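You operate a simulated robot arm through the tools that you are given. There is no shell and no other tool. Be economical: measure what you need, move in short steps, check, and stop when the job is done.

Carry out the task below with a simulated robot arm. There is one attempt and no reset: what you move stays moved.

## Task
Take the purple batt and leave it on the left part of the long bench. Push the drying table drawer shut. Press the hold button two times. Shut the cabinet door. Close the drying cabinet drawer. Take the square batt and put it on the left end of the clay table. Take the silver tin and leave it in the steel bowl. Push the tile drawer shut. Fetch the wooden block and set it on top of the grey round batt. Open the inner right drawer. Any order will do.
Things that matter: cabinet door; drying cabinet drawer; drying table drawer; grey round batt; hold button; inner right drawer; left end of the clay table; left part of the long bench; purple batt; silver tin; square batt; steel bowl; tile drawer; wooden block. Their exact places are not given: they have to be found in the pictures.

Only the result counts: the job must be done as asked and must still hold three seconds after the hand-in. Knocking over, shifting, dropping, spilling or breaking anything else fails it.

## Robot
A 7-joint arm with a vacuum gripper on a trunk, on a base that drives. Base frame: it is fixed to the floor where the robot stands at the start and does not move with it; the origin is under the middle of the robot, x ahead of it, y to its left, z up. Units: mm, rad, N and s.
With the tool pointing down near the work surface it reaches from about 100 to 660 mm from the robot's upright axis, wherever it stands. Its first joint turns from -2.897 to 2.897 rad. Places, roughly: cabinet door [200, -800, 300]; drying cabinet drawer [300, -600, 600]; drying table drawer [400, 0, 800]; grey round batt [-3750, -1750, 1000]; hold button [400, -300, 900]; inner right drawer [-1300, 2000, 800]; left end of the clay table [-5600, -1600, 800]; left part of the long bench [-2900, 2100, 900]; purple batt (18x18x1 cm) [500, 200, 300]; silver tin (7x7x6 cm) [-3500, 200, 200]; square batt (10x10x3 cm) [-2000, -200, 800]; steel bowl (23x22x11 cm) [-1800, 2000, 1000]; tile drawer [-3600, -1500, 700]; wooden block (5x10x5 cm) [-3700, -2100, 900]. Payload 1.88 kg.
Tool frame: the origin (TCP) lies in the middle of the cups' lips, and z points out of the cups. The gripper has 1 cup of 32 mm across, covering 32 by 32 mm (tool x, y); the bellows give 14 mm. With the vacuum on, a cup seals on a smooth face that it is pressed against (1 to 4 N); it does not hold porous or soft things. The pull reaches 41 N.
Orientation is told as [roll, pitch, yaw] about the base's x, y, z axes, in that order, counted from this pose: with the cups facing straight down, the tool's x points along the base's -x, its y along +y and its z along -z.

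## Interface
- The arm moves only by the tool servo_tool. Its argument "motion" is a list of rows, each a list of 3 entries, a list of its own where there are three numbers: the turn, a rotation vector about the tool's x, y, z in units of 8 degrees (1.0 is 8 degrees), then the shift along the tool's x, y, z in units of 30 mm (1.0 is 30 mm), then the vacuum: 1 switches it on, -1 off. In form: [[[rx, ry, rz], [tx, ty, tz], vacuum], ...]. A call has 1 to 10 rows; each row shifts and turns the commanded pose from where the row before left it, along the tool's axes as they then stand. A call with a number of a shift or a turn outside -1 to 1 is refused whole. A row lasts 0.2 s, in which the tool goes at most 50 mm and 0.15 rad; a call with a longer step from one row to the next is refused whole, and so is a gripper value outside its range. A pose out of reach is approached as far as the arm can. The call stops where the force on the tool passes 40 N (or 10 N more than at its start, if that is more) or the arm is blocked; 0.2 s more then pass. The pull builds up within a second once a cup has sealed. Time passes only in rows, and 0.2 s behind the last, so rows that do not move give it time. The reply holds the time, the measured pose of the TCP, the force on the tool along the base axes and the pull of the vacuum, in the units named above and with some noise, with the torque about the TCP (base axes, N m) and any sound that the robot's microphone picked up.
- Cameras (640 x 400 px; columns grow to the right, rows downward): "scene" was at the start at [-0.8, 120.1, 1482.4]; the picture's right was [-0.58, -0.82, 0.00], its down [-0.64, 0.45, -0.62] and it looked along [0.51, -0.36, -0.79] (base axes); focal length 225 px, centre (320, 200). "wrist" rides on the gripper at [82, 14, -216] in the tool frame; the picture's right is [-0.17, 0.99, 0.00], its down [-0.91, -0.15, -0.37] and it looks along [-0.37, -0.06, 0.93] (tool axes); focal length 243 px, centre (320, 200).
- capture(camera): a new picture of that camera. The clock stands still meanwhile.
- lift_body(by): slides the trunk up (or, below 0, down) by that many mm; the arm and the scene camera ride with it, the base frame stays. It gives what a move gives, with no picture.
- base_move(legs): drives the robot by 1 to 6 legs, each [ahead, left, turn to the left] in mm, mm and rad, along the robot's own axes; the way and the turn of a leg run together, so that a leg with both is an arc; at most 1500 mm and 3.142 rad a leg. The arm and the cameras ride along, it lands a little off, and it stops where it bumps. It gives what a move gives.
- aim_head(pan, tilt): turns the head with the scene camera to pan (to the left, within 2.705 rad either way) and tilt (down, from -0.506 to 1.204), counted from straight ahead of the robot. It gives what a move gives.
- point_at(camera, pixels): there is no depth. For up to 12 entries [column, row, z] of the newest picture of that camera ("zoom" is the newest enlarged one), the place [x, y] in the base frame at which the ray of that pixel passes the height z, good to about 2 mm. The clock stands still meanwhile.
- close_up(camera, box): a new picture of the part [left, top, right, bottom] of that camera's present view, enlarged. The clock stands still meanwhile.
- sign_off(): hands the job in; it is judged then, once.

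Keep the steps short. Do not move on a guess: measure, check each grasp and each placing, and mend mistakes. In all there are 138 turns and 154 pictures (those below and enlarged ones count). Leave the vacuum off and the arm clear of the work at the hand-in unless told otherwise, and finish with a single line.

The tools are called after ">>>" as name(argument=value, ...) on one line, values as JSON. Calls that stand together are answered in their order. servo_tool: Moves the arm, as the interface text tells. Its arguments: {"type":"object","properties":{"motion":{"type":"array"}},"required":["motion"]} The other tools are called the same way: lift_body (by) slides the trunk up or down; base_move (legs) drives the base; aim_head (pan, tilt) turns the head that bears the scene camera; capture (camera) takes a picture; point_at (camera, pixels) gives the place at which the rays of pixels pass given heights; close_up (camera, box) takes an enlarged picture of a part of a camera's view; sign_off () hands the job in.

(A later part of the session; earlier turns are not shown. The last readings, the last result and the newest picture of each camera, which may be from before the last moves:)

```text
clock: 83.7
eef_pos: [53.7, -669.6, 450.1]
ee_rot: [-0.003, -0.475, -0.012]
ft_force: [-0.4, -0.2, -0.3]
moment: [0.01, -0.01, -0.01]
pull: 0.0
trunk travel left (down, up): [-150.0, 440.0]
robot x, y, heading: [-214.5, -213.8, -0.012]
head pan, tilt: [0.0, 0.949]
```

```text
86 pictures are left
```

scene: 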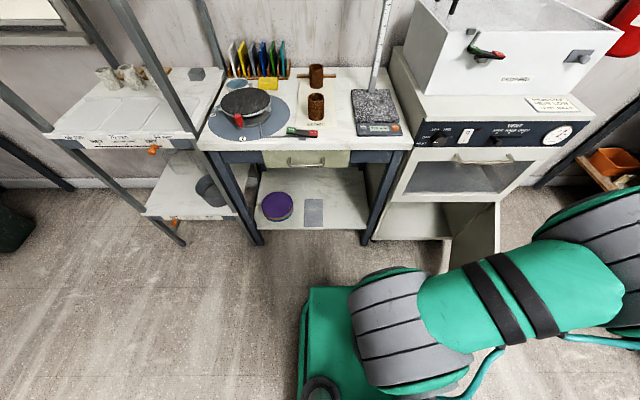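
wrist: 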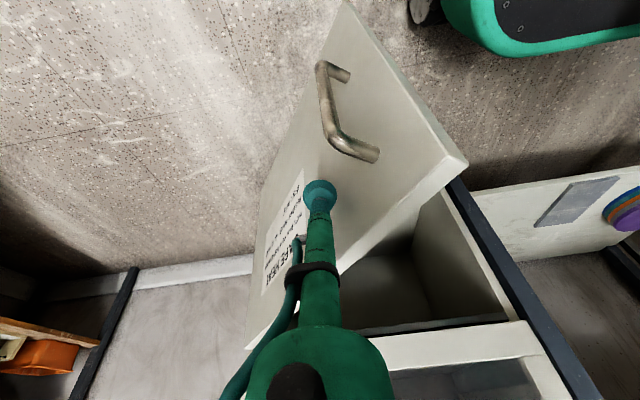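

>>> servo_tool(motion=[[[0, 0, 0], [-0.133, 0.356, 0.07], -1], [[0, 0, 0], [-0.133, 0.356, 0.07], -1], [[0, 0, 0], [-0.133, 0.356, 0.07], -1], [[0, 0, 0], [-0.133, 0.356, 0.07], -1], [[0, 0, 0], [-0.133, 0.356, 0.07], -1], [[0, 0, 0], [-0.133, 0.356, 0.07], -1]])

>>> servo_tool(motion=[[[0, 0, 0], [-0.257, 0.271, 0.133], -1], [[0, 0, 0], [-0.257, 0.271, 0.133], -1], [[0, 0, 0], [-0.257, 0.271, 0.133], -1], [[0, 0, 0], [-0.257, 0.271, 0.133], -1], [[0, 0, 0], [-0.257, 0.271, 0.133], -1], [[0, 0, 0], [-0.257, 0.271, 0.133], -1], [[0, 0, 0], [-0.257, 0.271, 0.133], -1]])

>>> capture(camera="wrist")

>>> capture(camera="scene")

```text
clock: 85.1
eef_pos: [81.3, -604.5, 450.4]
ee_rot: [-0.001, -0.473, -0.014]
ft_force: [-0.4, 0.6, 0.8]
moment: [0.02, 0.02, -0.01]
pull: 0.0
trunk travel left (down, up): [-150.0, 440.0]
robot x, y, heading: [-216.2, -220.9, -0.007]
head pan, tilt: [0.0, 0.949]
```

```text
clock: 86.7
eef_pos: [141.8, -548.5, 449.0]
ee_rot: [-0.002, -0.475, -0.013]
ft_force: [0.0, -0.2, 0.5]
moment: [0.0, 0.01, -0.02]
pull: 0.1
trunk travel left (down, up): [-150.0, 440.0]
robot x, y, heading: [-216.3, -219.2, -0.004]
head pan, tilt: [0.0, 0.949]
```

```text
85 pictures are left
```

wrist: 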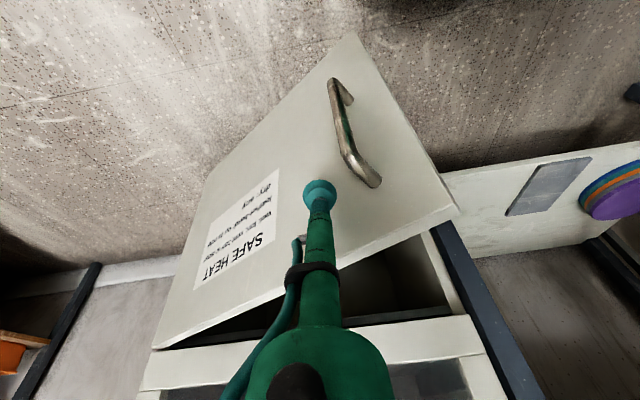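

```text
84 pictures are left
```

scene: 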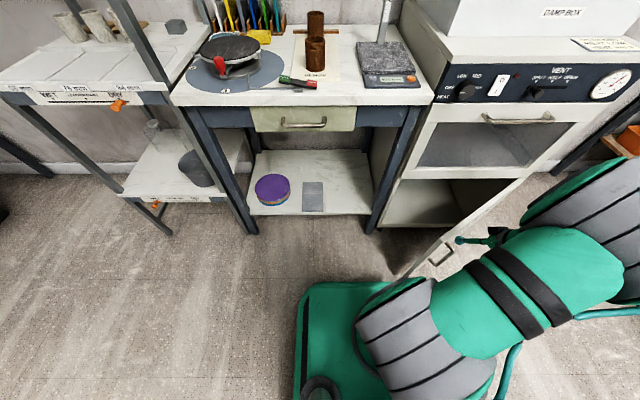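

Works well. Continue along the arc.

>>> servo_tool(motion=[[[0, 0, 0], [-0.276, 0.195, 0.142], -1], [[0, 0, 0], [-0.276, 0.195, 0.142], -1], [[0, 0, 0], [-0.276, 0.195, 0.142], -1], [[0, 0, 0], [-0.276, 0.195, 0.142], -1], [[0, 0, 0], [-0.276, 0.195, 0.142], -1], [[0, 0, 0], [-0.276, 0.195, 0.142], -1], [[0, 0, 0], [-0.276, 0.195, 0.142], -1]])

>>> servo_tool(motion=[[[0, 0, 0], [-0.309, 0.129, 0.159], -1], [[0, 0, 0], [-0.309, 0.129, 0.159], -1], [[0, 0, 0], [-0.309, 0.129, 0.159], -1], [[0, 0, 0], [-0.309, 0.129, 0.159], -1], [[0, 0, 0], [-0.309, 0.129, 0.159], -1], [[0, 0, 0], [-0.309, 0.129, 0.159], -1]])

>>> capture(camera="scene")

>>> capture(camera="wrist")

```text
clock: 88.3
eef_pos: [209.1, -510.2, 449.2]
ee_rot: [-0.001, -0.473, -0.013]
ft_force: [0.6, -0.3, -0.2]
moment: [0.0, 0.0, 0.01]
pull: 0.1
trunk travel left (down, up): [-150.0, 440.0]
robot x, y, heading: [-215.1, -217.6, -0.002]
head pan, tilt: [0.0, 0.949]
```

```text
clock: 89.7
eef_pos: [272.5, -487.6, 447.5]
ee_rot: [-0.001, -0.473, -0.012]
ft_force: [0.8, 0.7, 0.3]
moment: [-0.01, 0.0, 0.01]
pull: 0.0
trunk travel left (down, up): [-150.0, 440.0]
robot x, y, heading: [-215.3, -219.4, -0.008]
head pan, tilt: [0.0, 0.949]
```

```text
83 pictures are left
```

scene: 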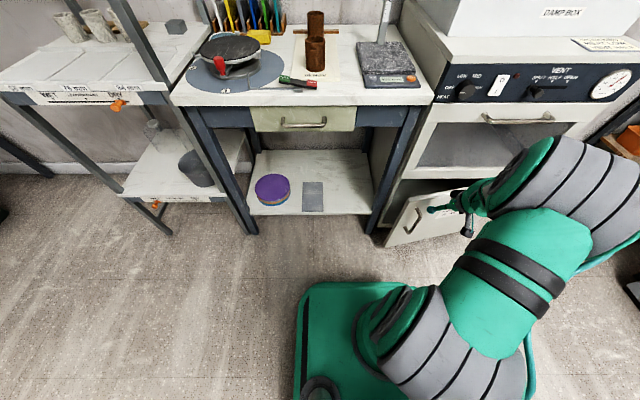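

```text
82 pictures are left
```

wrist: 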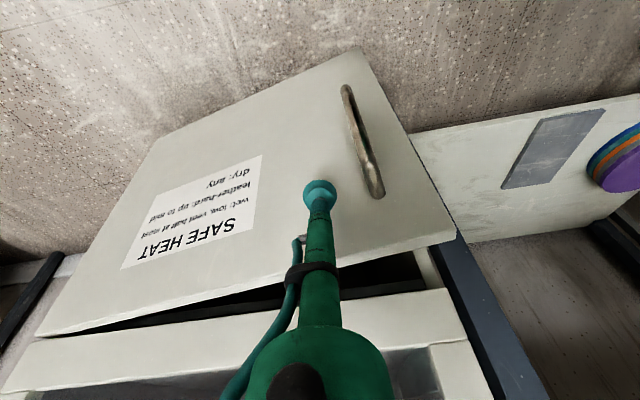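

Almost shut. Continue mainly in +x.

>>> servo_tool(motion=[[[0, 0, 0], [-0.296, 0.07, 0.152], -1], [[0, 0, 0], [-0.296, 0.07, 0.152], -1], [[0, 0, 0], [-0.296, 0.05, 0.152], -1], [[0, 0, 0], [-0.296, 0.05, 0.152], -1], [[0, 0, 0], [-0.296, 0.03, 0.152], -1]])

>>> servo_tool(motion=[[[0, 0, 0], [-0.207, 0.01, 0.107], -1], [[0, 0, 0], [-0.207, 0.01, 0.107], -1], [[0, 0, 0], [-0.207, 0.01, 0.107], -1], [[0, 0, 0], [-0.207, 0.01, 0.107], -1], [[0, 0, 0], [-0.15, 0.0, 0.077], -1]])

>>> capture(camera="wrist")

```text
clock: 90.9
eef_pos: [321.9, -480.0, 448.6]
ee_rot: [-0.002, -0.474, -0.01]
ft_force: [-0.2, 0.1, -0.9]
moment: [0.03, 0.01, -0.01]
pull: 0.1
trunk travel left (down, up): [-150.0, 440.0]
robot x, y, heading: [-215.0, -216.2, -0.005]
head pan, tilt: [0.0, 0.949]
```

```text
clock: 92.1
eef_pos: [355.1, -477.6, 449.4]
ee_rot: [-0.002, -0.474, -0.013]
ft_force: [-0.1, -0.2, 0.0]
moment: [-0.01, -0.02, -0.01]
pull: 0.1
trunk travel left (down, up): [-150.0, 440.0]
robot x, y, heading: [-215.2, -215.8, -0.003]
head pan, tilt: [0.0, 0.949]
```

```text
81 pictures are left
```

wrist: 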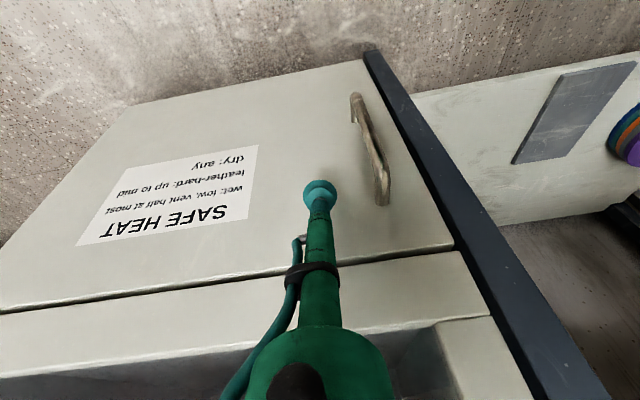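

Looks flush; a few more mm until the stop is felt.

>>> servo_tool(motion=[[[0, 0, 0], [-0.12, 0, 0.06], -1], [[0, 0, 0], [-0.12, 0, 0.06], -1], [[0, 0, 0], [-0.12, 0, 0.06], -1], [[0, 0, 0], [-0.12, 0, 0.06], -1], [[0, 0, 0], [-0.12, 0, 0.06], -1]])

>>> close_up(camera="wrist", box=[300, 160, 500, 300])

```text
clock: 93.5
eef_pos: [368.6, -477.5, 443.7]
ee_rot: [0.005, -0.462, -0.018]
ft_force: [-6.2, -0.8, 1.5]
moment: [0.02, -0.1, 0.01]
pull: 0.0
trunk travel left (down, up): [-150.0, 440.0]
robot x, y, heading: [-221.9, -215.8, -0.008]
head pan, tilt: [0.0, 0.949]
stopped in row 5: the force on the tool passed its limit at 42 N (the readings are from after the stop); the commanded pose is now the measured one
```

```text
2.86 times, centred on (400, 230) of wrist
```

zoom: 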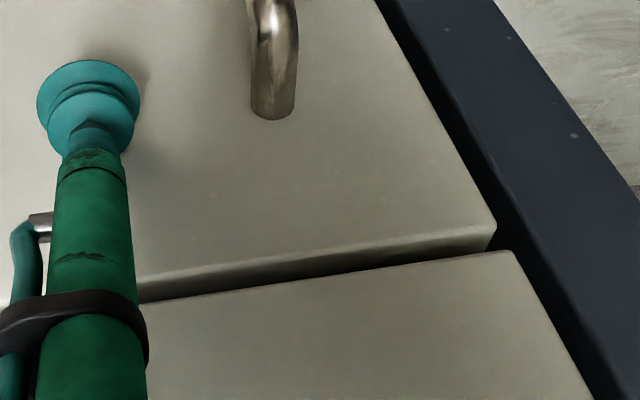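

Stop felt at 42 N: door shut. Back off, straighten the tool, and then go for the purple batt: drive to face it.

>>> servo_tool(motion=[[[0, 0, 0], [0.45, 0, -0.23], -1], [[0, 0, 0], [0.889, 0, -0.457], -1], [[0, 0, 0], [0.889, 0, -0.457], -1], [[0, 0, 0], [0.889, 0, -0.457], -1], [[0, 0, 0], [0.889, 0, -0.457], -1], [[0, 0, 0], [0.889, 0, -0.457], -1], [[0, 1, 0], [0, 0, -0.4], -1], [[0, 1, 0], [0, 0, -0.4], -1], [[0, 1, 0], [0, 0, -0.4], -1], [[0, 0.36, 0], [0, 0, -0.4], -1]])

>>> base_move(legs=[[-200, 0, 0], [0, 410, 0]])

>>> aim_head(pan=-0.15, tilt=0.6)

>>> capture(camera="scene")

>>> capture(camera="wrist")

```text
clock: 95.7
eef_pos: [191.3, -475.3, 490.5]
ee_rot: [0.003, 0.007, -0.016]
ft_force: [-0.2, -0.1, -0.4]
moment: [0.02, -0.02, 0.01]
pull: 0.0
trunk travel left (down, up): [-150.0, 440.0]
robot x, y, heading: [-213.8, -218.9, -0.008]
head pan, tilt: [0.0, 0.949]
```

```text
clock: 99.4
eef_pos: [-4.4, -66.1, 490.0]
ee_rot: [0.004, 0.006, -0.014]
ft_force: [-0.7, -0.7, 0.3]
moment: [0.0, -0.02, -0.01]
pull: 0.1
trunk travel left (down, up): [-150.0, 440.0]
robot x, y, heading: [-412.4, 191.0, -0.006]
head pan, tilt: [0.0, 0.949]
```

```text
clock: 100.2
eef_pos: [-4.7, -66.5, 490.9]
ee_rot: [0.003, 0.004, -0.014]
ft_force: [0.5, -0.1, -0.2]
moment: [-0.02, -0.01, 0.01]
pull: 0.0
trunk travel left (down, up): [-150.0, 440.0]
robot x, y, heading: [-413.0, 189.5, -0.004]
head pan, tilt: [-0.15, 0.6]
```

```text
79 pictures are left
```

scene: 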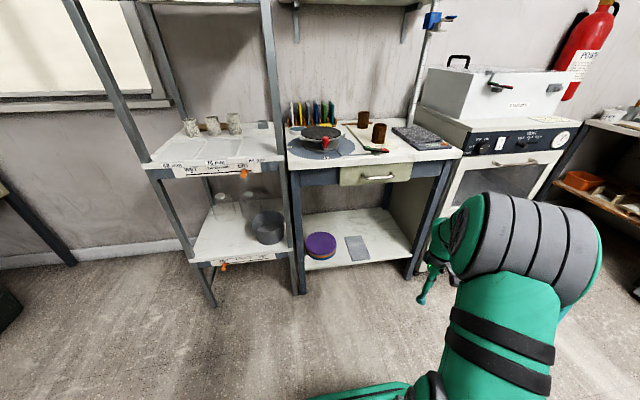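

```text
78 pictures are left
```

wrist: 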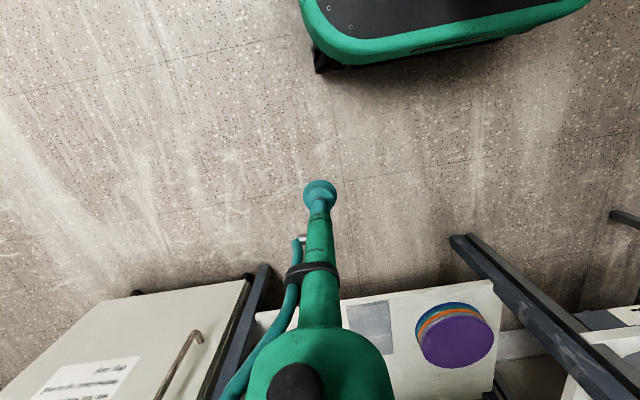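

>>> close_up(camera="wrist", box=[380, 280, 540, 380])

>>> close_up(camera="scene", box=[280, 210, 376, 270])

>>> point_at(camera="wrist", pixels=[[456, 341, 200], [456, 341, 250], [456, 341, 300], [419, 340, 250], [494, 338, 250]])

>>> point_at(camera="scene", pixels=[[320, 244, 200], [320, 244, 250], [320, 244, 300], [305, 244, 250], [335, 244, 250], [385, 203, 800], [340, 178, 800]])

```text
4.00 times, centred on (460, 330) of wrist
```

zoom: 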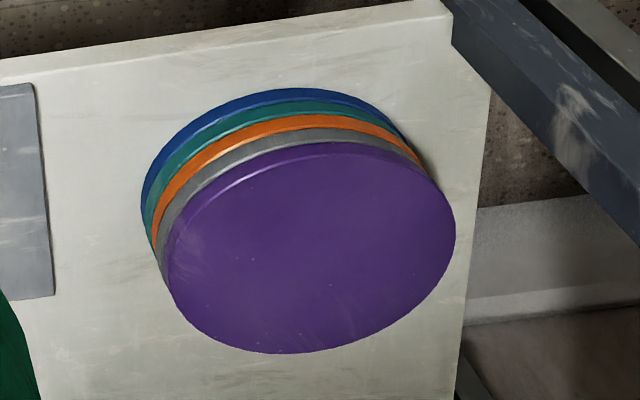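

```text
6.67 times, centred on (328, 240) of scene
```

zoom: 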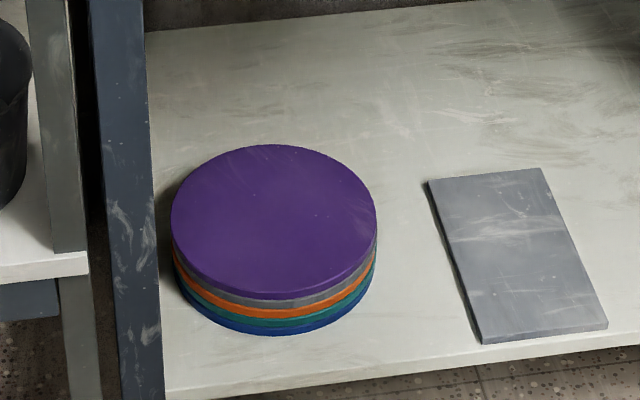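

```text
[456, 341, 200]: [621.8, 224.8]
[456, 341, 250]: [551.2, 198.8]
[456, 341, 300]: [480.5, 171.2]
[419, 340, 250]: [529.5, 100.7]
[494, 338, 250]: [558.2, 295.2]
```

```text
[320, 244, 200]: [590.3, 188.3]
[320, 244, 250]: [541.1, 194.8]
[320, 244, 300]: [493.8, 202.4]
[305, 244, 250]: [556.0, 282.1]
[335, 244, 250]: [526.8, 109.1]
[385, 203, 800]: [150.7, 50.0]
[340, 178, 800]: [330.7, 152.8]
```

Purple batt: centre about (542,195), top z≈258, under the table. I'll line the tool up at y=195, lower the trunk fully and drive forward.

>>> servo_tool(motion=[[[0, 0, 0], [0, 0.87, 0], -1], [[0, 0, 0], [0, 0.87, 0], -1], [[0, 0, 0], [0, 0.87, 0], -1], [[0, 0, 0], [0, 0.87, 0], -1], [[0, 0, 0], [0, 0.87, 0], -1], [[0, 0, 0], [0, 0.87, 0], -1], [[0, 0, 0], [0, 0.87, 0], -1], [[0, 0, 0], [0, 0.87, 0], -1], [[0, 0, 0], [0, 0.87, 0], -1], [[0, 0, 0], [0, 0.87, 0], -1]])

>>> lift_body(by=-130)

>>> base_move(legs=[[280, 0, 0]])

>>> capture(camera="wrist")

>>> capture(camera="scene")

```text
clock: 102.4
eef_pos: [-1.6, 194.2, 492.0]
ee_rot: [0.004, 0.005, -0.015]
ft_force: [-0.1, 1.1, -0.7]
moment: [0.03, -0.01, -0.01]
pull: 0.0
trunk travel left (down, up): [-150.0, 440.0]
robot x, y, heading: [-411.8, 194.0, -0.006]
head pan, tilt: [-0.15, 0.6]
```

```text
clock: 104.0
eef_pos: [-1.8, 195.2, 362.2]
ee_rot: [0.003, 0.005, -0.015]
ft_force: [-0.5, -1.2, -0.6]
moment: [0.02, -0.01, -0.02]
pull: 0.1
trunk travel left (down, up): [-20.0, 570.0]
robot x, y, heading: [-416.9, 190.8, -0.014]
head pan, tilt: [-0.15, 0.6]
```

```text
clock: 106.0
eef_pos: [277.2, 192.3, 360.9]
ee_rot: [0.004, 0.007, -0.017]
ft_force: [0.2, 0.0, 0.4]
moment: [-0.01, -0.04, -0.05]
pull: 0.0
trunk travel left (down, up): [-20.0, 570.0]
robot x, y, heading: [-133.0, 193.0, -0.004]
head pan, tilt: [-0.15, 0.6]
```

```text
75 pictures are left
```

wrist: 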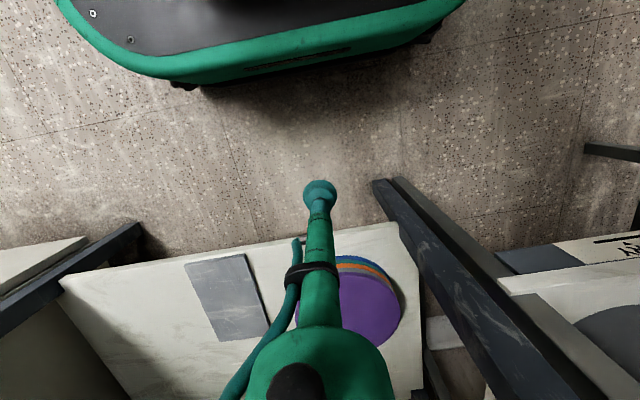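

```text
74 pictures are left
```

scene: 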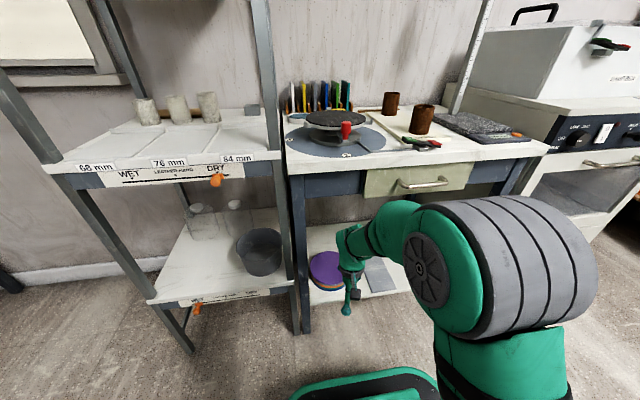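

The elbow leans to the right; extend in stages and watch its clearance to the table.

>>> servo_tool(motion=[[[0, 0, 0], [-1, 0, 0], -1], [[0, 0, 0], [-1, 0, 0], -1], [[0, 0, 0], [-1, 0, 0], -1], [[0, 0, 0], [-1, 0, 0], -1]])

>>> capture(camera="scene")

>>> capture(camera="wrist")

```text
clock: 107.0
eef_pos: [397.7, 189.7, 362.2]
ee_rot: [0.002, 0.006, -0.016]
ft_force: [0.0, 0.4, 0.4]
moment: [0.01, 0.0, -0.02]
pull: 0.0
trunk travel left (down, up): [-20.0, 570.0]
robot x, y, heading: [-132.1, 193.0, -0.01]
head pan, tilt: [-0.15, 0.6]
```

```text
73 pictures are left
```

scene: 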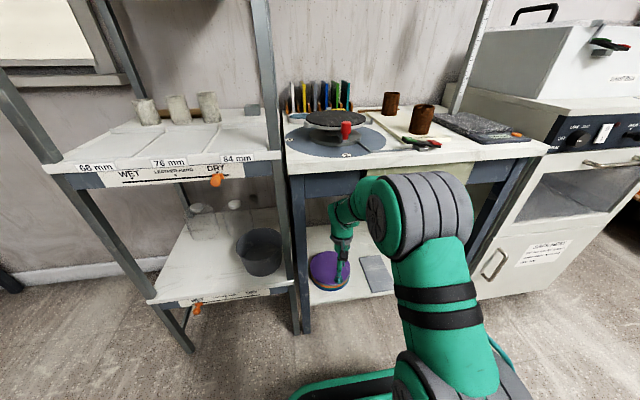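

```text
72 pictures are left
```

wrist: 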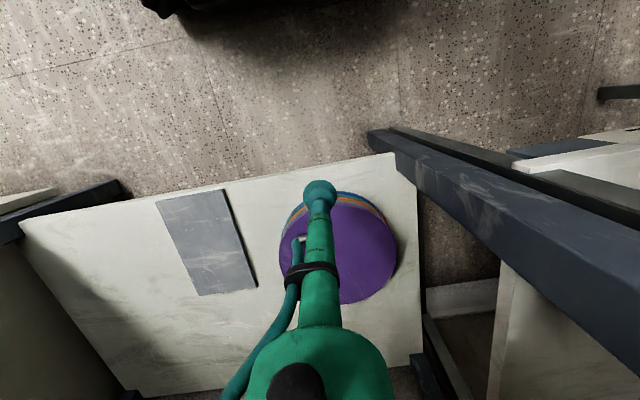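

>>> point_at(camera="wrist", pixels=[[338, 248, 258], [279, 255, 258], [399, 240, 258], [340, 304, 258]])

>>> servo_tool(motion=[[[0, 0, 0], [-0.7, 0.05, 0], -1], [[0, 0, 0], [-0.7, 0.05, 0], -1], [[0, 0, 0], [-0.7, 0.05, 0], -1], [[0, 0, 0], [-0.7, 0.05, 0.5], -1], [[0, 0, 0], [-0.7, 0, 0.8], -1]])

>>> capture(camera="wrist")

>>> capture(camera="scene")

```text
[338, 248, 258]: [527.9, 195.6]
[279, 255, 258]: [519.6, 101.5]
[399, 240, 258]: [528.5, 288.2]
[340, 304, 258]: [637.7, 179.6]
```

```text
clock: 108.4
eef_pos: [457.9, 194.6, 297.7]
ee_rot: [0.002, 0.07, -0.018]
ft_force: [0.0, 0.0, -1.1]
moment: [0.0, 0.0, -0.01]
pull: 0.0
trunk travel left (down, up): [-20.0, 570.0]
robot x, y, heading: [-147.6, 187.8, -0.011]
head pan, tilt: [-0.15, 0.6]
stopped in row 5: the arm was blocked; the commanded pose is now the measured one
```

```text
71 pictures are left
```

wrist: 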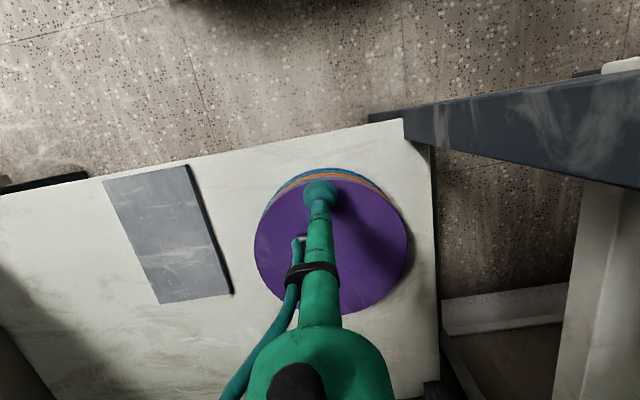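

```text
70 pictures are left
```

scene: 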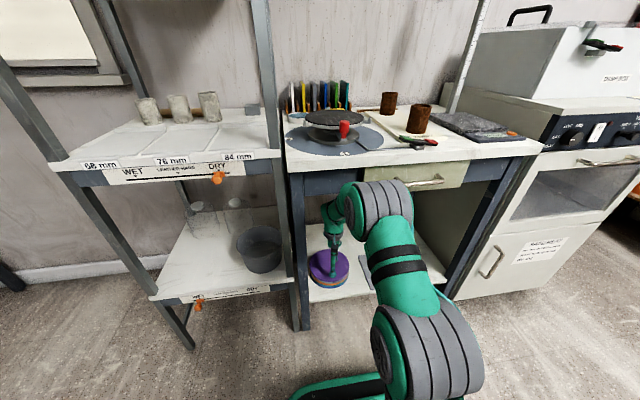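

Blocked: the elbow is touching the table front and pushed the base back 15 mm. Retreat, set the base 40 mm further back, and lean the tool 10° so the cup reaches deeper.

>>> servo_tool(motion=[[[0, 0, 0], [1, 0, -1], -1], [[0, 0, 0], [1, 0, 0], -1]])

>>> base_move(legs=[[-40, 0, 0]])

>>> lift_body(by=-20)

>>> servo_tool(motion=[[[0, -0.9, 0], [0, 0, 0], -1], [[0, -0.85, 0], [0, 0, 0], -1], [[0, 0, 0], [-0.985, 0, 0.174], -1], [[0, 0, 0], [-0.985, 0, 0.174], -1], [[0, 0, 0], [-0.985, 0, 0.174], -1]])

>>> capture(camera="scene")

```text
clock: 109.0
eef_pos: [405.8, 195.1, 336.5]
ee_rot: [0.001, 0.056, -0.017]
ft_force: [0.0, -0.5, 0.2]
moment: [-0.01, 0.04, -0.01]
pull: 0.1
trunk travel left (down, up): [-20.0, 570.0]
robot x, y, heading: [-146.4, 189.6, -0.009]
head pan, tilt: [-0.15, 0.6]
```

```text
clock: 109.8
eef_pos: [364.2, 196.2, 334.3]
ee_rot: [0.002, 0.06, -0.017]
ft_force: [0.8, -0.8, 0.7]
moment: [0.02, -0.02, -0.02]
pull: 0.1
trunk travel left (down, up): [-20.0, 570.0]
robot x, y, heading: [-185.9, 190.6, -0.01]
head pan, tilt: [-0.15, 0.6]
```

```text
clock: 110.5
eef_pos: [364.1, 195.4, 314.3]
ee_rot: [0.001, 0.062, -0.018]
ft_force: [0.7, -0.3, 0.1]
moment: [0.03, 0.0, 0.02]
pull: 0.1
trunk travel left (down, up): [0.0, 590.0]
robot x, y, heading: [-186.6, 188.9, -0.003]
head pan, tilt: [-0.15, 0.6]
```

```text
clock: 111.7
eef_pos: [454.8, 193.2, 315.3]
ee_rot: [0.002, -0.186, -0.016]
ft_force: [0.2, -0.5, 0.0]
moment: [0.01, 0.03, 0.01]
pull: 0.1
trunk travel left (down, up): [0.0, 590.0]
robot x, y, heading: [-188.6, 190.2, -0.008]
head pan, tilt: [-0.15, 0.6]
```

```text
69 pictures are left
```

scene: 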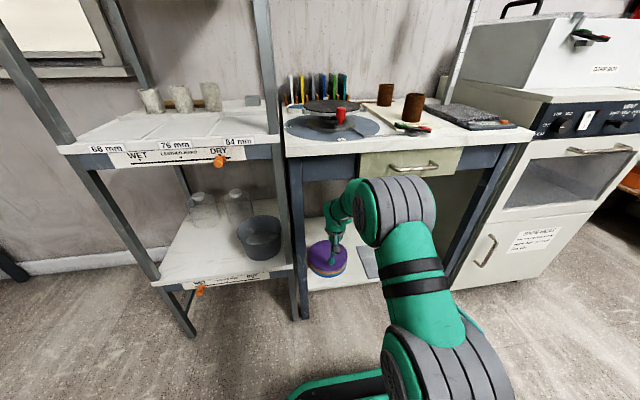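

Clear now. Advance 43 mm more and check with the wrist camera.

>>> servo_tool(motion=[[[0, 0, 0], [-0.7, 0.03, 0.13], -1], [[0, 0, 0], [-0.7, 0.03, 0.13], -1]])

>>> capture(camera="wrist")

```text
clock: 112.3
eef_pos: [497.5, 193.8, 317.0]
ee_rot: [0.002, -0.185, -0.018]
ft_force: [-1.1, -0.1, -0.2]
moment: [-0.04, -0.02, 0.0]
pull: 0.2
trunk travel left (down, up): [0.0, 590.0]
robot x, y, heading: [-190.7, 188.4, -0.009]
head pan, tilt: [-0.15, 0.6]
```

```text
68 pictures are left
```

wrist: 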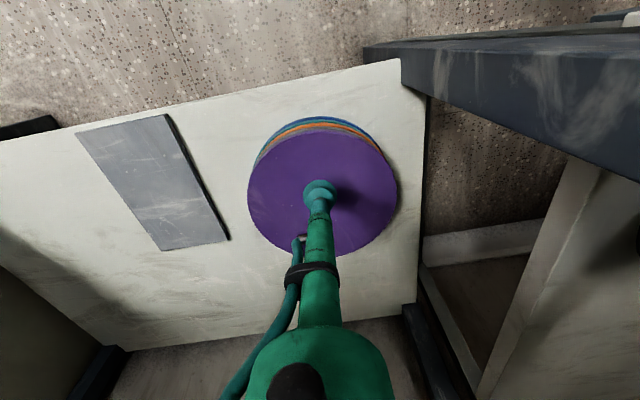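

>>> point_at(camera="wrist", pixels=[[322, 193, 258], [322, 193, 240], [322, 130, 258], [325, 255, 258], [247, 195, 258], [397, 190, 258]])

```text
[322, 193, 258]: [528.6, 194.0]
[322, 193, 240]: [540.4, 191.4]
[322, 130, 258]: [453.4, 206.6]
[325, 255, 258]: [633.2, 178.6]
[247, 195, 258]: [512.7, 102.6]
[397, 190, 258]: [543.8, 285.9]
```

Batt centre (543,194), top z 258. Lower to just above it, move in 10 mm more.

>>> servo_tool(motion=[[[0, 0, 0], [-0.1, 0, 0.8], -1], [[0, 0, 0], [-0.1, 0, 0.7], -1], [[0, 0, 0], [0, 0, 0], 1]])

>>> servo_tool(motion=[[[0, 0, 0], [0.035, 0, 0.197], 1], [[0, 0, 0], [0.018, 0, 0.1], 1], [[0, 0, 0], [0, 0, 0], 1]])

```text
clock: 113.1
eef_pos: [510.1, 193.8, 272.9]
ee_rot: [0.002, -0.182, -0.02]
ft_force: [-0.1, -0.4, -2.5]
moment: [0.02, 0.16, -0.03]
pull: 40.6
trunk travel left (down, up): [0.0, 590.0]
robot x, y, heading: [-185.0, 188.6, -0.003]
head pan, tilt: [-0.15, 0.6]
```

```text
clock: 113.9
eef_pos: [513.8, 194.6, 266.8]
ee_rot: [0.001, -0.193, -0.018]
ft_force: [0.1, 0.5, 26.4]
moment: [-0.06, 0.47, -0.12]
pull: 40.9
trunk travel left (down, up): [0.0, 590.0]
robot x, y, heading: [-188.0, 190.6, -0.009]
head pan, tilt: [-0.15, 0.6]
```

Sealed (pull 41 N). Lift 45 mm straight up and check that only the purple one comes.

>>> servo_tool(motion=[[[0, 0, 0], [-0.052, 0, -0.295], 1], [[0, 0, 0], [-0.087, 0, -0.49], 1], [[0, 0, 0], [-0.087, 0, -0.49], 1], [[0, 0, 0], [-0.07, 0, -0.4], 1], [[0, 0, 0], [0, 0, 0], 1]])

>>> capture(camera="scene")

>>> close_up(camera="scene", box=[280, 200, 400, 300])

```text
clock: 115.1
eef_pos: [510.8, 194.5, 314.4]
ee_rot: [0.002, -0.183, -0.019]
ft_force: [-0.4, 0.6, -2.8]
moment: [0.03, 0.22, -0.01]
pull: 40.4
trunk travel left (down, up): [0.0, 590.0]
robot x, y, heading: [-189.6, 189.0, -0.006]
head pan, tilt: [-0.15, 0.6]
```

```text
67 pictures are left
```

scene: 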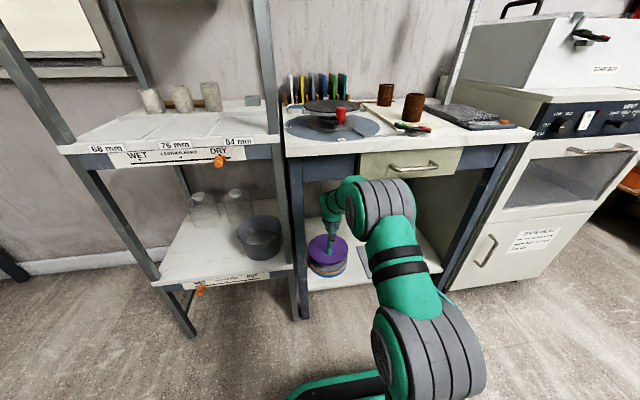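

```text
4.00 times, centred on (340, 250) of scene
```

zoom: 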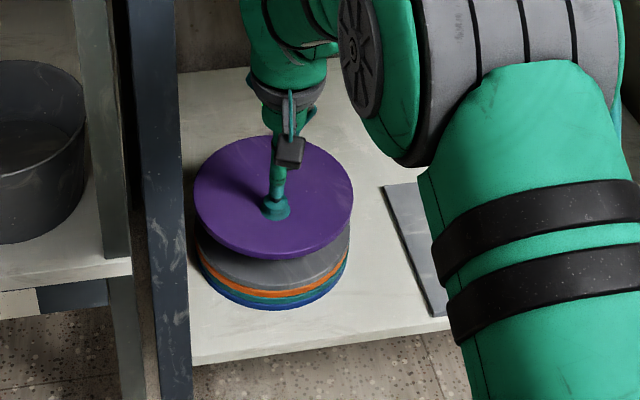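

Only the purple batt is up. Draw it straight back with the base, raise the trunk, then look toward the left/back of the room.

>>> base_move(legs=[[-400, 0, 0]])

>>> lift_body(by=590)

>>> servo_tool(motion=[[[0, 0.7, 0], [0.5, 0, 0], 1], [[0, 0.6, 0], [0.8, 0, 0], 1], [[0, 0, 0], [1, 0, -0.5], 1], [[0, 0, 0], [1, 0, -0.5], 1], [[0, 0, 0], [1, 0, -0.5], 1]])

>>> aim_head(pan=1.5, tilt=0.5)

>>> capture(camera="scene")

>>> aim_head(pan=2.5, tilt=0.5)

>>> capture(camera="scene")

```text
clock: 117.6
eef_pos: [110.4, 197.7, 313.6]
ee_rot: [0.001, -0.184, -0.016]
ft_force: [0.5, -0.3, -3.5]
moment: [-0.02, 0.22, 0.01]
pull: 40.9
trunk travel left (down, up): [0.0, 590.0]
robot x, y, heading: [-588.6, 194.9, -0.011]
head pan, tilt: [-0.15, 0.6]
```

```text
refused: 590 is not a number from -400 to 400
```

```text
clock: 118.8
eef_pos: [-18.5, 200.9, 352.9]
ee_rot: [0.0, -0.002, -0.018]
ft_force: [0.0, -0.4, -2.8]
moment: [0.03, 0.19, -0.05]
pull: 40.9
trunk travel left (down, up): [0.0, 590.0]
robot x, y, heading: [-586.1, 195.9, -0.009]
head pan, tilt: [-0.15, 0.6]
```

```text
clock: 120.5
eef_pos: [-19.1, 201.7, 352.8]
ee_rot: [0.002, -0.002, -0.017]
ft_force: [0.8, 1.0, -2.3]
moment: [0.01, 0.18, 0.03]
pull: 40.2
trunk travel left (down, up): [0.0, 590.0]
robot x, y, heading: [-590.2, 192.5, -0.007]
head pan, tilt: [1.499, 0.499]
```

```text
65 pictures are left
```

scene: 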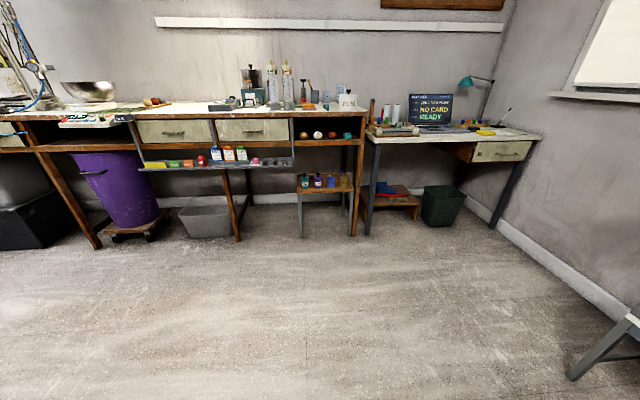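

```text
clock: 121.8
eef_pos: [-17.7, 201.1, 353.5]
ee_rot: [0.001, -0.002, -0.017]
ft_force: [0.3, -0.3, -2.3]
moment: [0.02, 0.21, -0.01]
pull: 40.5
trunk travel left (down, up): [0.0, 590.0]
robot x, y, heading: [-585.8, 189.7, -0.011]
head pan, tilt: [2.499, 0.499]
```

```text
64 pictures are left
```

scene: 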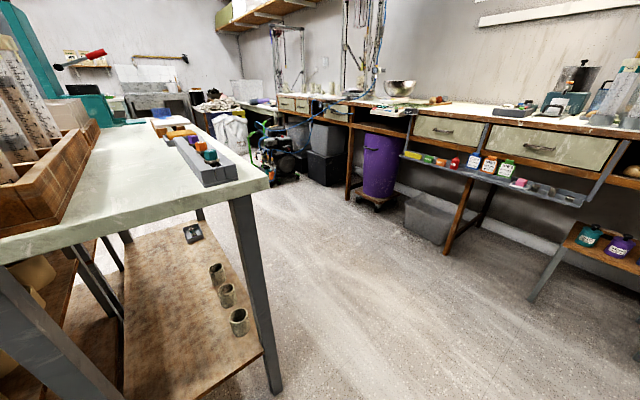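

I see the long bench ahead-left with two right drawers. Measure bench edge and floor limits (first picture is gone, so use this one for the left portion).

>>> point_at(camera="scene", pixels=[[275, 393, 0], [268, 185, 900], [443, 250, 0], [370, 210, 0], [540, 150, 800], [450, 132, 800], [398, 88, 950], [420, 108, 900], [635, 128, 900], [310, 180, 0], [240, 113, 900], [275, 185, 0]])

>>> close_up(camera="scene", box=[220, 50, 460, 200])

>>> lift_body(by=400)

>>> lift_body(by=150)

>>> base_move(legs=[[0, 0, 1.57], [600, 0, 0]])

>>> aim_head(pan=0.5, tilt=0.6)

>>> capture(camera="scene")

```text
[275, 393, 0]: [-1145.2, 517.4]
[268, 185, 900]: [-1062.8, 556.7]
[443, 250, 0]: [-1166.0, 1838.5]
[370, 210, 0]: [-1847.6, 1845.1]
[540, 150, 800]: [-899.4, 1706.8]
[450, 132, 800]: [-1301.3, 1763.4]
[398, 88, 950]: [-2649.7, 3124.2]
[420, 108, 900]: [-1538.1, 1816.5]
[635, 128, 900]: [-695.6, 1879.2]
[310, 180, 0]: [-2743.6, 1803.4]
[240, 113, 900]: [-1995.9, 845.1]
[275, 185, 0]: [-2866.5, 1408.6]
```

```text
2.67 times, centred on (340, 125) of scene
```

zoom: 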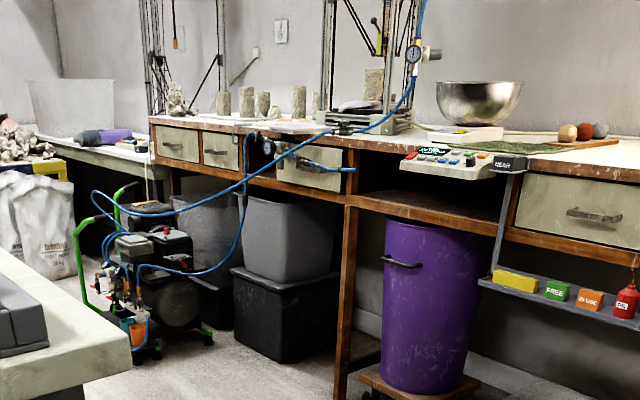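

```text
clock: 125.6
eef_pos: [-18.5, 200.4, 753.6]
ee_rot: [0.001, -0.003, -0.017]
ft_force: [-0.4, -0.7, -3.0]
moment: [0.03, 0.18, 0.0]
pull: 40.3
trunk travel left (down, up): [-400.0, 190.0]
robot x, y, heading: [-585.5, 191.3, -0.009]
head pan, tilt: [2.499, 0.499]
```

```text
clock: 127.4
eef_pos: [-18.2, 201.0, 903.0]
ee_rot: [0.002, -0.001, -0.018]
ft_force: [-0.2, 0.5, -2.8]
moment: [-0.01, 0.18, -0.04]
pull: 40.3
trunk travel left (down, up): [-550.0, 40.0]
robot x, y, heading: [-589.3, 197.3, -0.008]
head pan, tilt: [2.499, 0.499]
```

```text
clock: 134.6
eef_pos: [-588.5, 1358.4, 902.9]
ee_rot: [0.002, -0.002, 1.551]
ft_force: [-0.3, 0.2, -2.6]
moment: [-0.18, 0.02, 0.01]
pull: 41.0
trunk travel left (down, up): [-550.0, 40.0]
robot x, y, heading: [-582.0, 791.9, 1.562]
head pan, tilt: [2.499, 0.499]
```

```text
clock: 136.5
eef_pos: [-587.6, 1359.3, 902.7]
ee_rot: [0.003, 0.0, 1.551]
ft_force: [0.3, -0.4, -2.6]
moment: [-0.2, 0.04, 0.0]
pull: 41.0
trunk travel left (down, up): [-550.0, 40.0]
robot x, y, heading: [-583.6, 791.0, 1.562]
head pan, tilt: [0.499, 0.6]
```

```text
62 pictures are left
```

scene: 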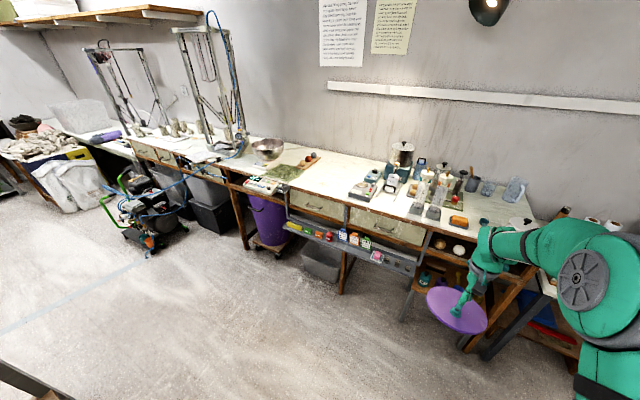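

>>> point_at(camera="scene", pixels=[[0, 362, 900], [70, 398, 900], [150, 255, 0], [130, 240, 0], [265, 245, 0], [140, 140, 900], [230, 187, 900], [345, 292, 0], [247, 248, 0], [210, 232, 0], [90, 215, 0]])

>>> close_up(camera="scene", box=[20, 80, 340, 280])

```text
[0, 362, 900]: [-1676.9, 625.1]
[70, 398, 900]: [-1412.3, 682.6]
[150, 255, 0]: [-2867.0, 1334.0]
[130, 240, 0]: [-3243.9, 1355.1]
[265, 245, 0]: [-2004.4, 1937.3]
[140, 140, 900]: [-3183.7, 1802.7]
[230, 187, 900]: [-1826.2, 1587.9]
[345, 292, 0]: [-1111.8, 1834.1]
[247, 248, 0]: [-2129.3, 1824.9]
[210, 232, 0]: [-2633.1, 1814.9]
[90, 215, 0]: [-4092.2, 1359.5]
```

```text
2.00 times, centred on (180, 180) of scene
```

zoom: 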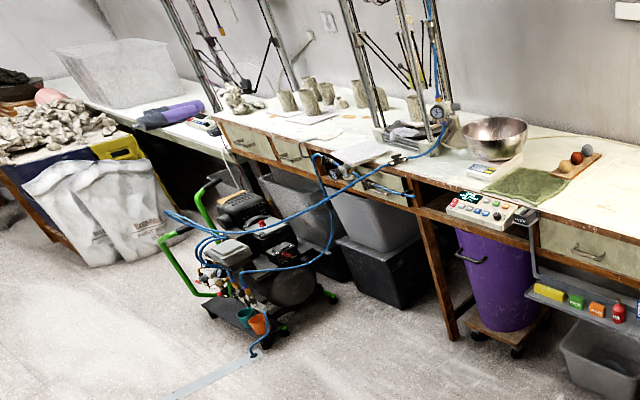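

The compressor stands in front of the bench's left part; I'll come in right of it. Raise and retract the arm, then strafe left along the corridor.

>>> point_at(camera="scene", pixels=[[187.5, 230, 0], [190, 225, 0], [180, 240, 0], [115, 235, 0], [128, 142, 900], [195, 157, 900], [180, 142, 900], [160, 137, 900], [155, 130, 900]])

>>> servo_tool(motion=[[[0, 0, 0], [0.8, 0, -0.8], 1], [[0, 0, 0], [0.8, 0, -0.8], 1], [[0, 0, 0], [0.8, 0, -0.8], 1], [[0, 0, 0], [0.8, 0, -0.8], 1], [[0, 0, 0], [0.8, 0, -0.8], 1], [[0, 0, 0], [0.8, 0, -0.8], 1]])

>>> base_move(legs=[[370, 0, 0], [0, 1500, 0]])

>>> aim_head(pan=0.5, tilt=0.7)

>>> capture(camera="scene")

```text
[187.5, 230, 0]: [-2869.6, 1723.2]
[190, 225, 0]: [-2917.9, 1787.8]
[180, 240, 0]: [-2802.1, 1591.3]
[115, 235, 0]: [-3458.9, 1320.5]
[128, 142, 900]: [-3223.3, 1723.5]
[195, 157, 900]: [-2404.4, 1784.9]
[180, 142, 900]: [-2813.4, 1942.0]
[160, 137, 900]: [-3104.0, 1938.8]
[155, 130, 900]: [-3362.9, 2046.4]
```

```text
clock: 137.9
eef_pos: [-589.7, 1214.5, 1047.3]
ee_rot: [0.004, -0.002, 1.552]
ft_force: [0.1, -0.7, -1.7]
moment: [-0.2, 0.03, 0.02]
pull: 40.7
trunk travel left (down, up): [-550.0, 40.0]
robot x, y, heading: [-585.1, 789.0, 1.56]
head pan, tilt: [0.499, 0.6]
```

```text
clock: 147.3
eef_pos: [-2086.3, 1604.6, 1047.1]
ee_rot: [0.002, -0.002, 1.546]
ft_force: [0.5, 0.0, -2.3]
moment: [-0.15, 0.06, -0.02]
pull: 40.4
trunk travel left (down, up): [-550.0, 40.0]
robot x, y, heading: [-2076.8, 1177.4, 1.558]
head pan, tilt: [0.499, 0.6]
```

```text
clock: 147.9
eef_pos: [-2086.3, 1602.7, 1047.4]
ee_rot: [0.002, -0.002, 1.547]
ft_force: [0.1, 0.6, -2.6]
moment: [-0.17, 0.01, 0.03]
pull: 40.7
trunk travel left (down, up): [-550.0, 40.0]
robot x, y, heading: [-2079.2, 1176.3, 1.559]
head pan, tilt: [0.499, 0.7]
```

```text
60 pictures are left
```

scene: 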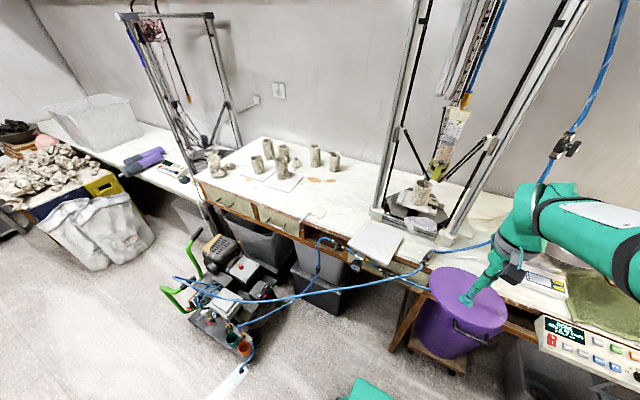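

>>> close_up(camera="scene", box=[190, 120, 430, 270])

>>> point_at(camera="scene", pixels=[[310, 200, 890], [345, 200, 890], [345, 180, 890], [332, 170, 890], [375, 240, 890], [350, 232, 890], [300, 237, 850], [200, 180, 890], [250, 350, 0], [265, 296, 0], [380, 215, 890], [365, 190, 890]])

```text
2.67 times, centred on (310, 195) of scene
```

zoom: 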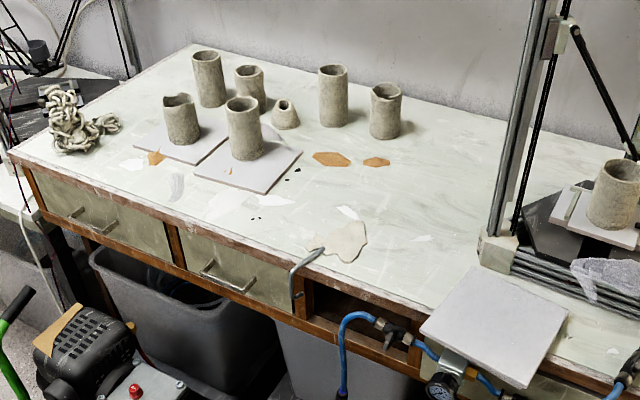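

```text
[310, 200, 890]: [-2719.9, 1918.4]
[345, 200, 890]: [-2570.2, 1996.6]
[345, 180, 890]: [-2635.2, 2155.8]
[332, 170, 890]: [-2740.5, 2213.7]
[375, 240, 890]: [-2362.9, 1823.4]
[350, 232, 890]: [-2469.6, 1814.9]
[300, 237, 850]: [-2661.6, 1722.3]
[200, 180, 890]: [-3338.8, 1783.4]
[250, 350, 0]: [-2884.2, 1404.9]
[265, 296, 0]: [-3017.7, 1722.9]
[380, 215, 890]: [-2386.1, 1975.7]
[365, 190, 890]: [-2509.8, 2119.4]
```

>>> point_at(camera="scene", pixels=[[300, 297, 400], [300, 297, 600], [335, 288, 500], [335, 288, 700], [315, 245, 700], [318, 212, 890], [289, 192, 890], [303, 178, 890], [314, 180, 890], [329, 180, 890], [306, 197, 890], [340, 172, 890]])

>>> close_up(camera="scene", box=[180, 220, 420, 370])

```text
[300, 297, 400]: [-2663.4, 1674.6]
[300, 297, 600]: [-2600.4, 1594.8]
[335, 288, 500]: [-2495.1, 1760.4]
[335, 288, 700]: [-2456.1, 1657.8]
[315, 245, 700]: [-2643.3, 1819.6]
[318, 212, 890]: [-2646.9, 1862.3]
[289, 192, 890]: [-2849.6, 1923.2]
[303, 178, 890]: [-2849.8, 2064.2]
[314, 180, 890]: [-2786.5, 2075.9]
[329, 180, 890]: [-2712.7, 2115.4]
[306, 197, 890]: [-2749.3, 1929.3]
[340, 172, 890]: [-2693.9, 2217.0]
```

```text
2.67 times, centred on (300, 295) of scene
```

zoom: 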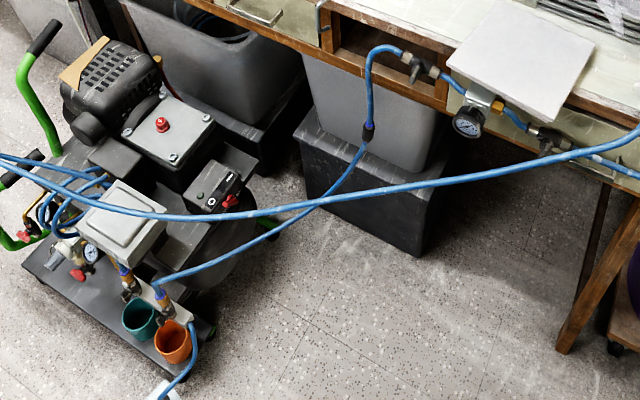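

Chosen spot: batt centre about (−2740,1965), free between the plates and the scrap. Drive: strafe left 440, then ahead 200 with the trunk fully up.

>>> lift_body(by=40)

>>> base_move(legs=[[0, 440, 0], [200, 0, 0]])

>>> servo_tool(motion=[[[0, 0, 0], [-0.4, 0.9, 0], 1], [[0, 0, 0], [-0.4, 0.9, 0], 1], [[0, 0, 0], [-0.4, 0.9, 0], 1], [[0, 0, 0], [-0.4, 0.9, 0], 1], [[0, 0, 0], [-0.4, 0.9, 0], 1], [[0, 0, 0], [-0.4, 0.9, 0], 1], [[0, 0, 0], [-0.4, 0.9, 0], 1], [[0, 0, 0], [-0.4, 0.8, 0], 1]])

>>> capture(camera="wrist")

>>> aim_head(pan=0.3, tilt=0.75)

>>> capture(camera="scene")

```text
clock: 148.8
eef_pos: [-2086.2, 1603.5, 1086.9]
ee_rot: [0.002, -0.002, 1.546]
ft_force: [-0.4, 0.1, -2.2]
moment: [-0.19, 0.04, 0.02]
pull: 40.4
trunk travel left (down, up): [-590.0, 0.0]
robot x, y, heading: [-2078.6, 1179.9, 1.555]
head pan, tilt: [0.499, 0.7]
```

```text
clock: 152.7
eef_pos: [-2522.4, 1811.8, 1087.1]
ee_rot: [0.001, -0.001, 1.551]
ft_force: [0.3, 0.2, -2.5]
moment: [-0.2, 0.0, 0.05]
pull: 40.9
trunk travel left (down, up): [-590.0, 0.0]
robot x, y, heading: [-2512.9, 1383.1, 1.555]
head pan, tilt: [0.499, 0.7]
```

```text
clock: 154.4
eef_pos: [-2735.8, 1911.4, 1087.5]
ee_rot: [0.003, -0.003, 1.551]
ft_force: [0.7, 0.6, -1.6]
moment: [-0.19, 0.02, -0.02]
pull: 40.8
trunk travel left (down, up): [-590.0, 0.0]
robot x, y, heading: [-2513.5, 1387.0, 1.564]
head pan, tilt: [0.499, 0.7]
```

```text
57 pictures are left
```

wrist: 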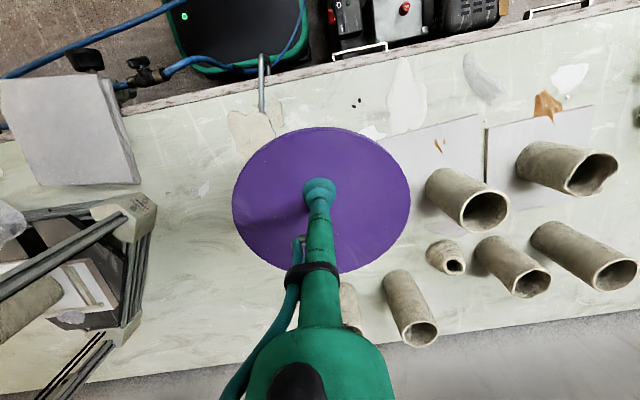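

```text
clock: 155.2
eef_pos: [-2734.2, 1911.7, 1087.4]
ee_rot: [0.001, -0.002, 1.55]
ft_force: [-0.4, -0.1, -2.3]
moment: [-0.17, -0.01, -0.02]
pull: 40.9
trunk travel left (down, up): [-590.0, 0.0]
robot x, y, heading: [-2516.9, 1385.0, 1.562]
head pan, tilt: [0.3, 0.75]
```

```text
56 pictures are left
```

scene: 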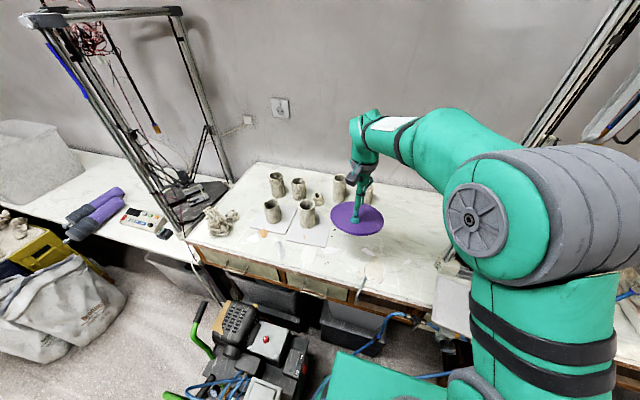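

>>> point_at(camera="wrist", pixels=[[380, 136, 890], [486, 127, 890], [425, 185, 890], [388, 275, 890], [345, 285, 890], [262, 110, 890], [230, 118, 890], [372, 130, 890], [250, 57, 890], [406, 97, 890]])

>>> point_at(camera="scene", pixels=[[328, 246, 890], [287, 237, 890], [301, 227, 890], [337, 196, 890], [368, 195, 890]])

>>> close_up(camera="scene", box=[250, 160, 410, 260])

```text
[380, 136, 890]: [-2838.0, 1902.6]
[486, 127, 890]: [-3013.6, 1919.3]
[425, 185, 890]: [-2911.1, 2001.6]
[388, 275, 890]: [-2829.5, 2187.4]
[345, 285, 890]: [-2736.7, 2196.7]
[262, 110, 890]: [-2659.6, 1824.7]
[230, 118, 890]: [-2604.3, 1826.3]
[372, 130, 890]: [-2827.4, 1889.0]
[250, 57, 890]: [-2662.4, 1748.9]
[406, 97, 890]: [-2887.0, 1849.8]
```

```text
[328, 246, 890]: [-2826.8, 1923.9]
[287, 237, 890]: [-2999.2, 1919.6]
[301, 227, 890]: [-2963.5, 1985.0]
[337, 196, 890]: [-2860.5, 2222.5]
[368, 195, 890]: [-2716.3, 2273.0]
```

```text
4.00 times, centred on (330, 210) of scene
```

zoom: 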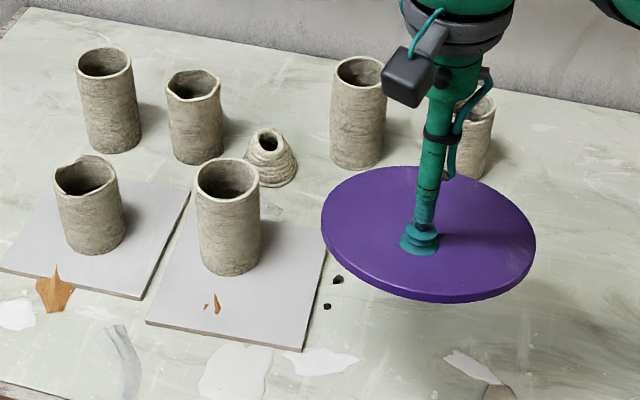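

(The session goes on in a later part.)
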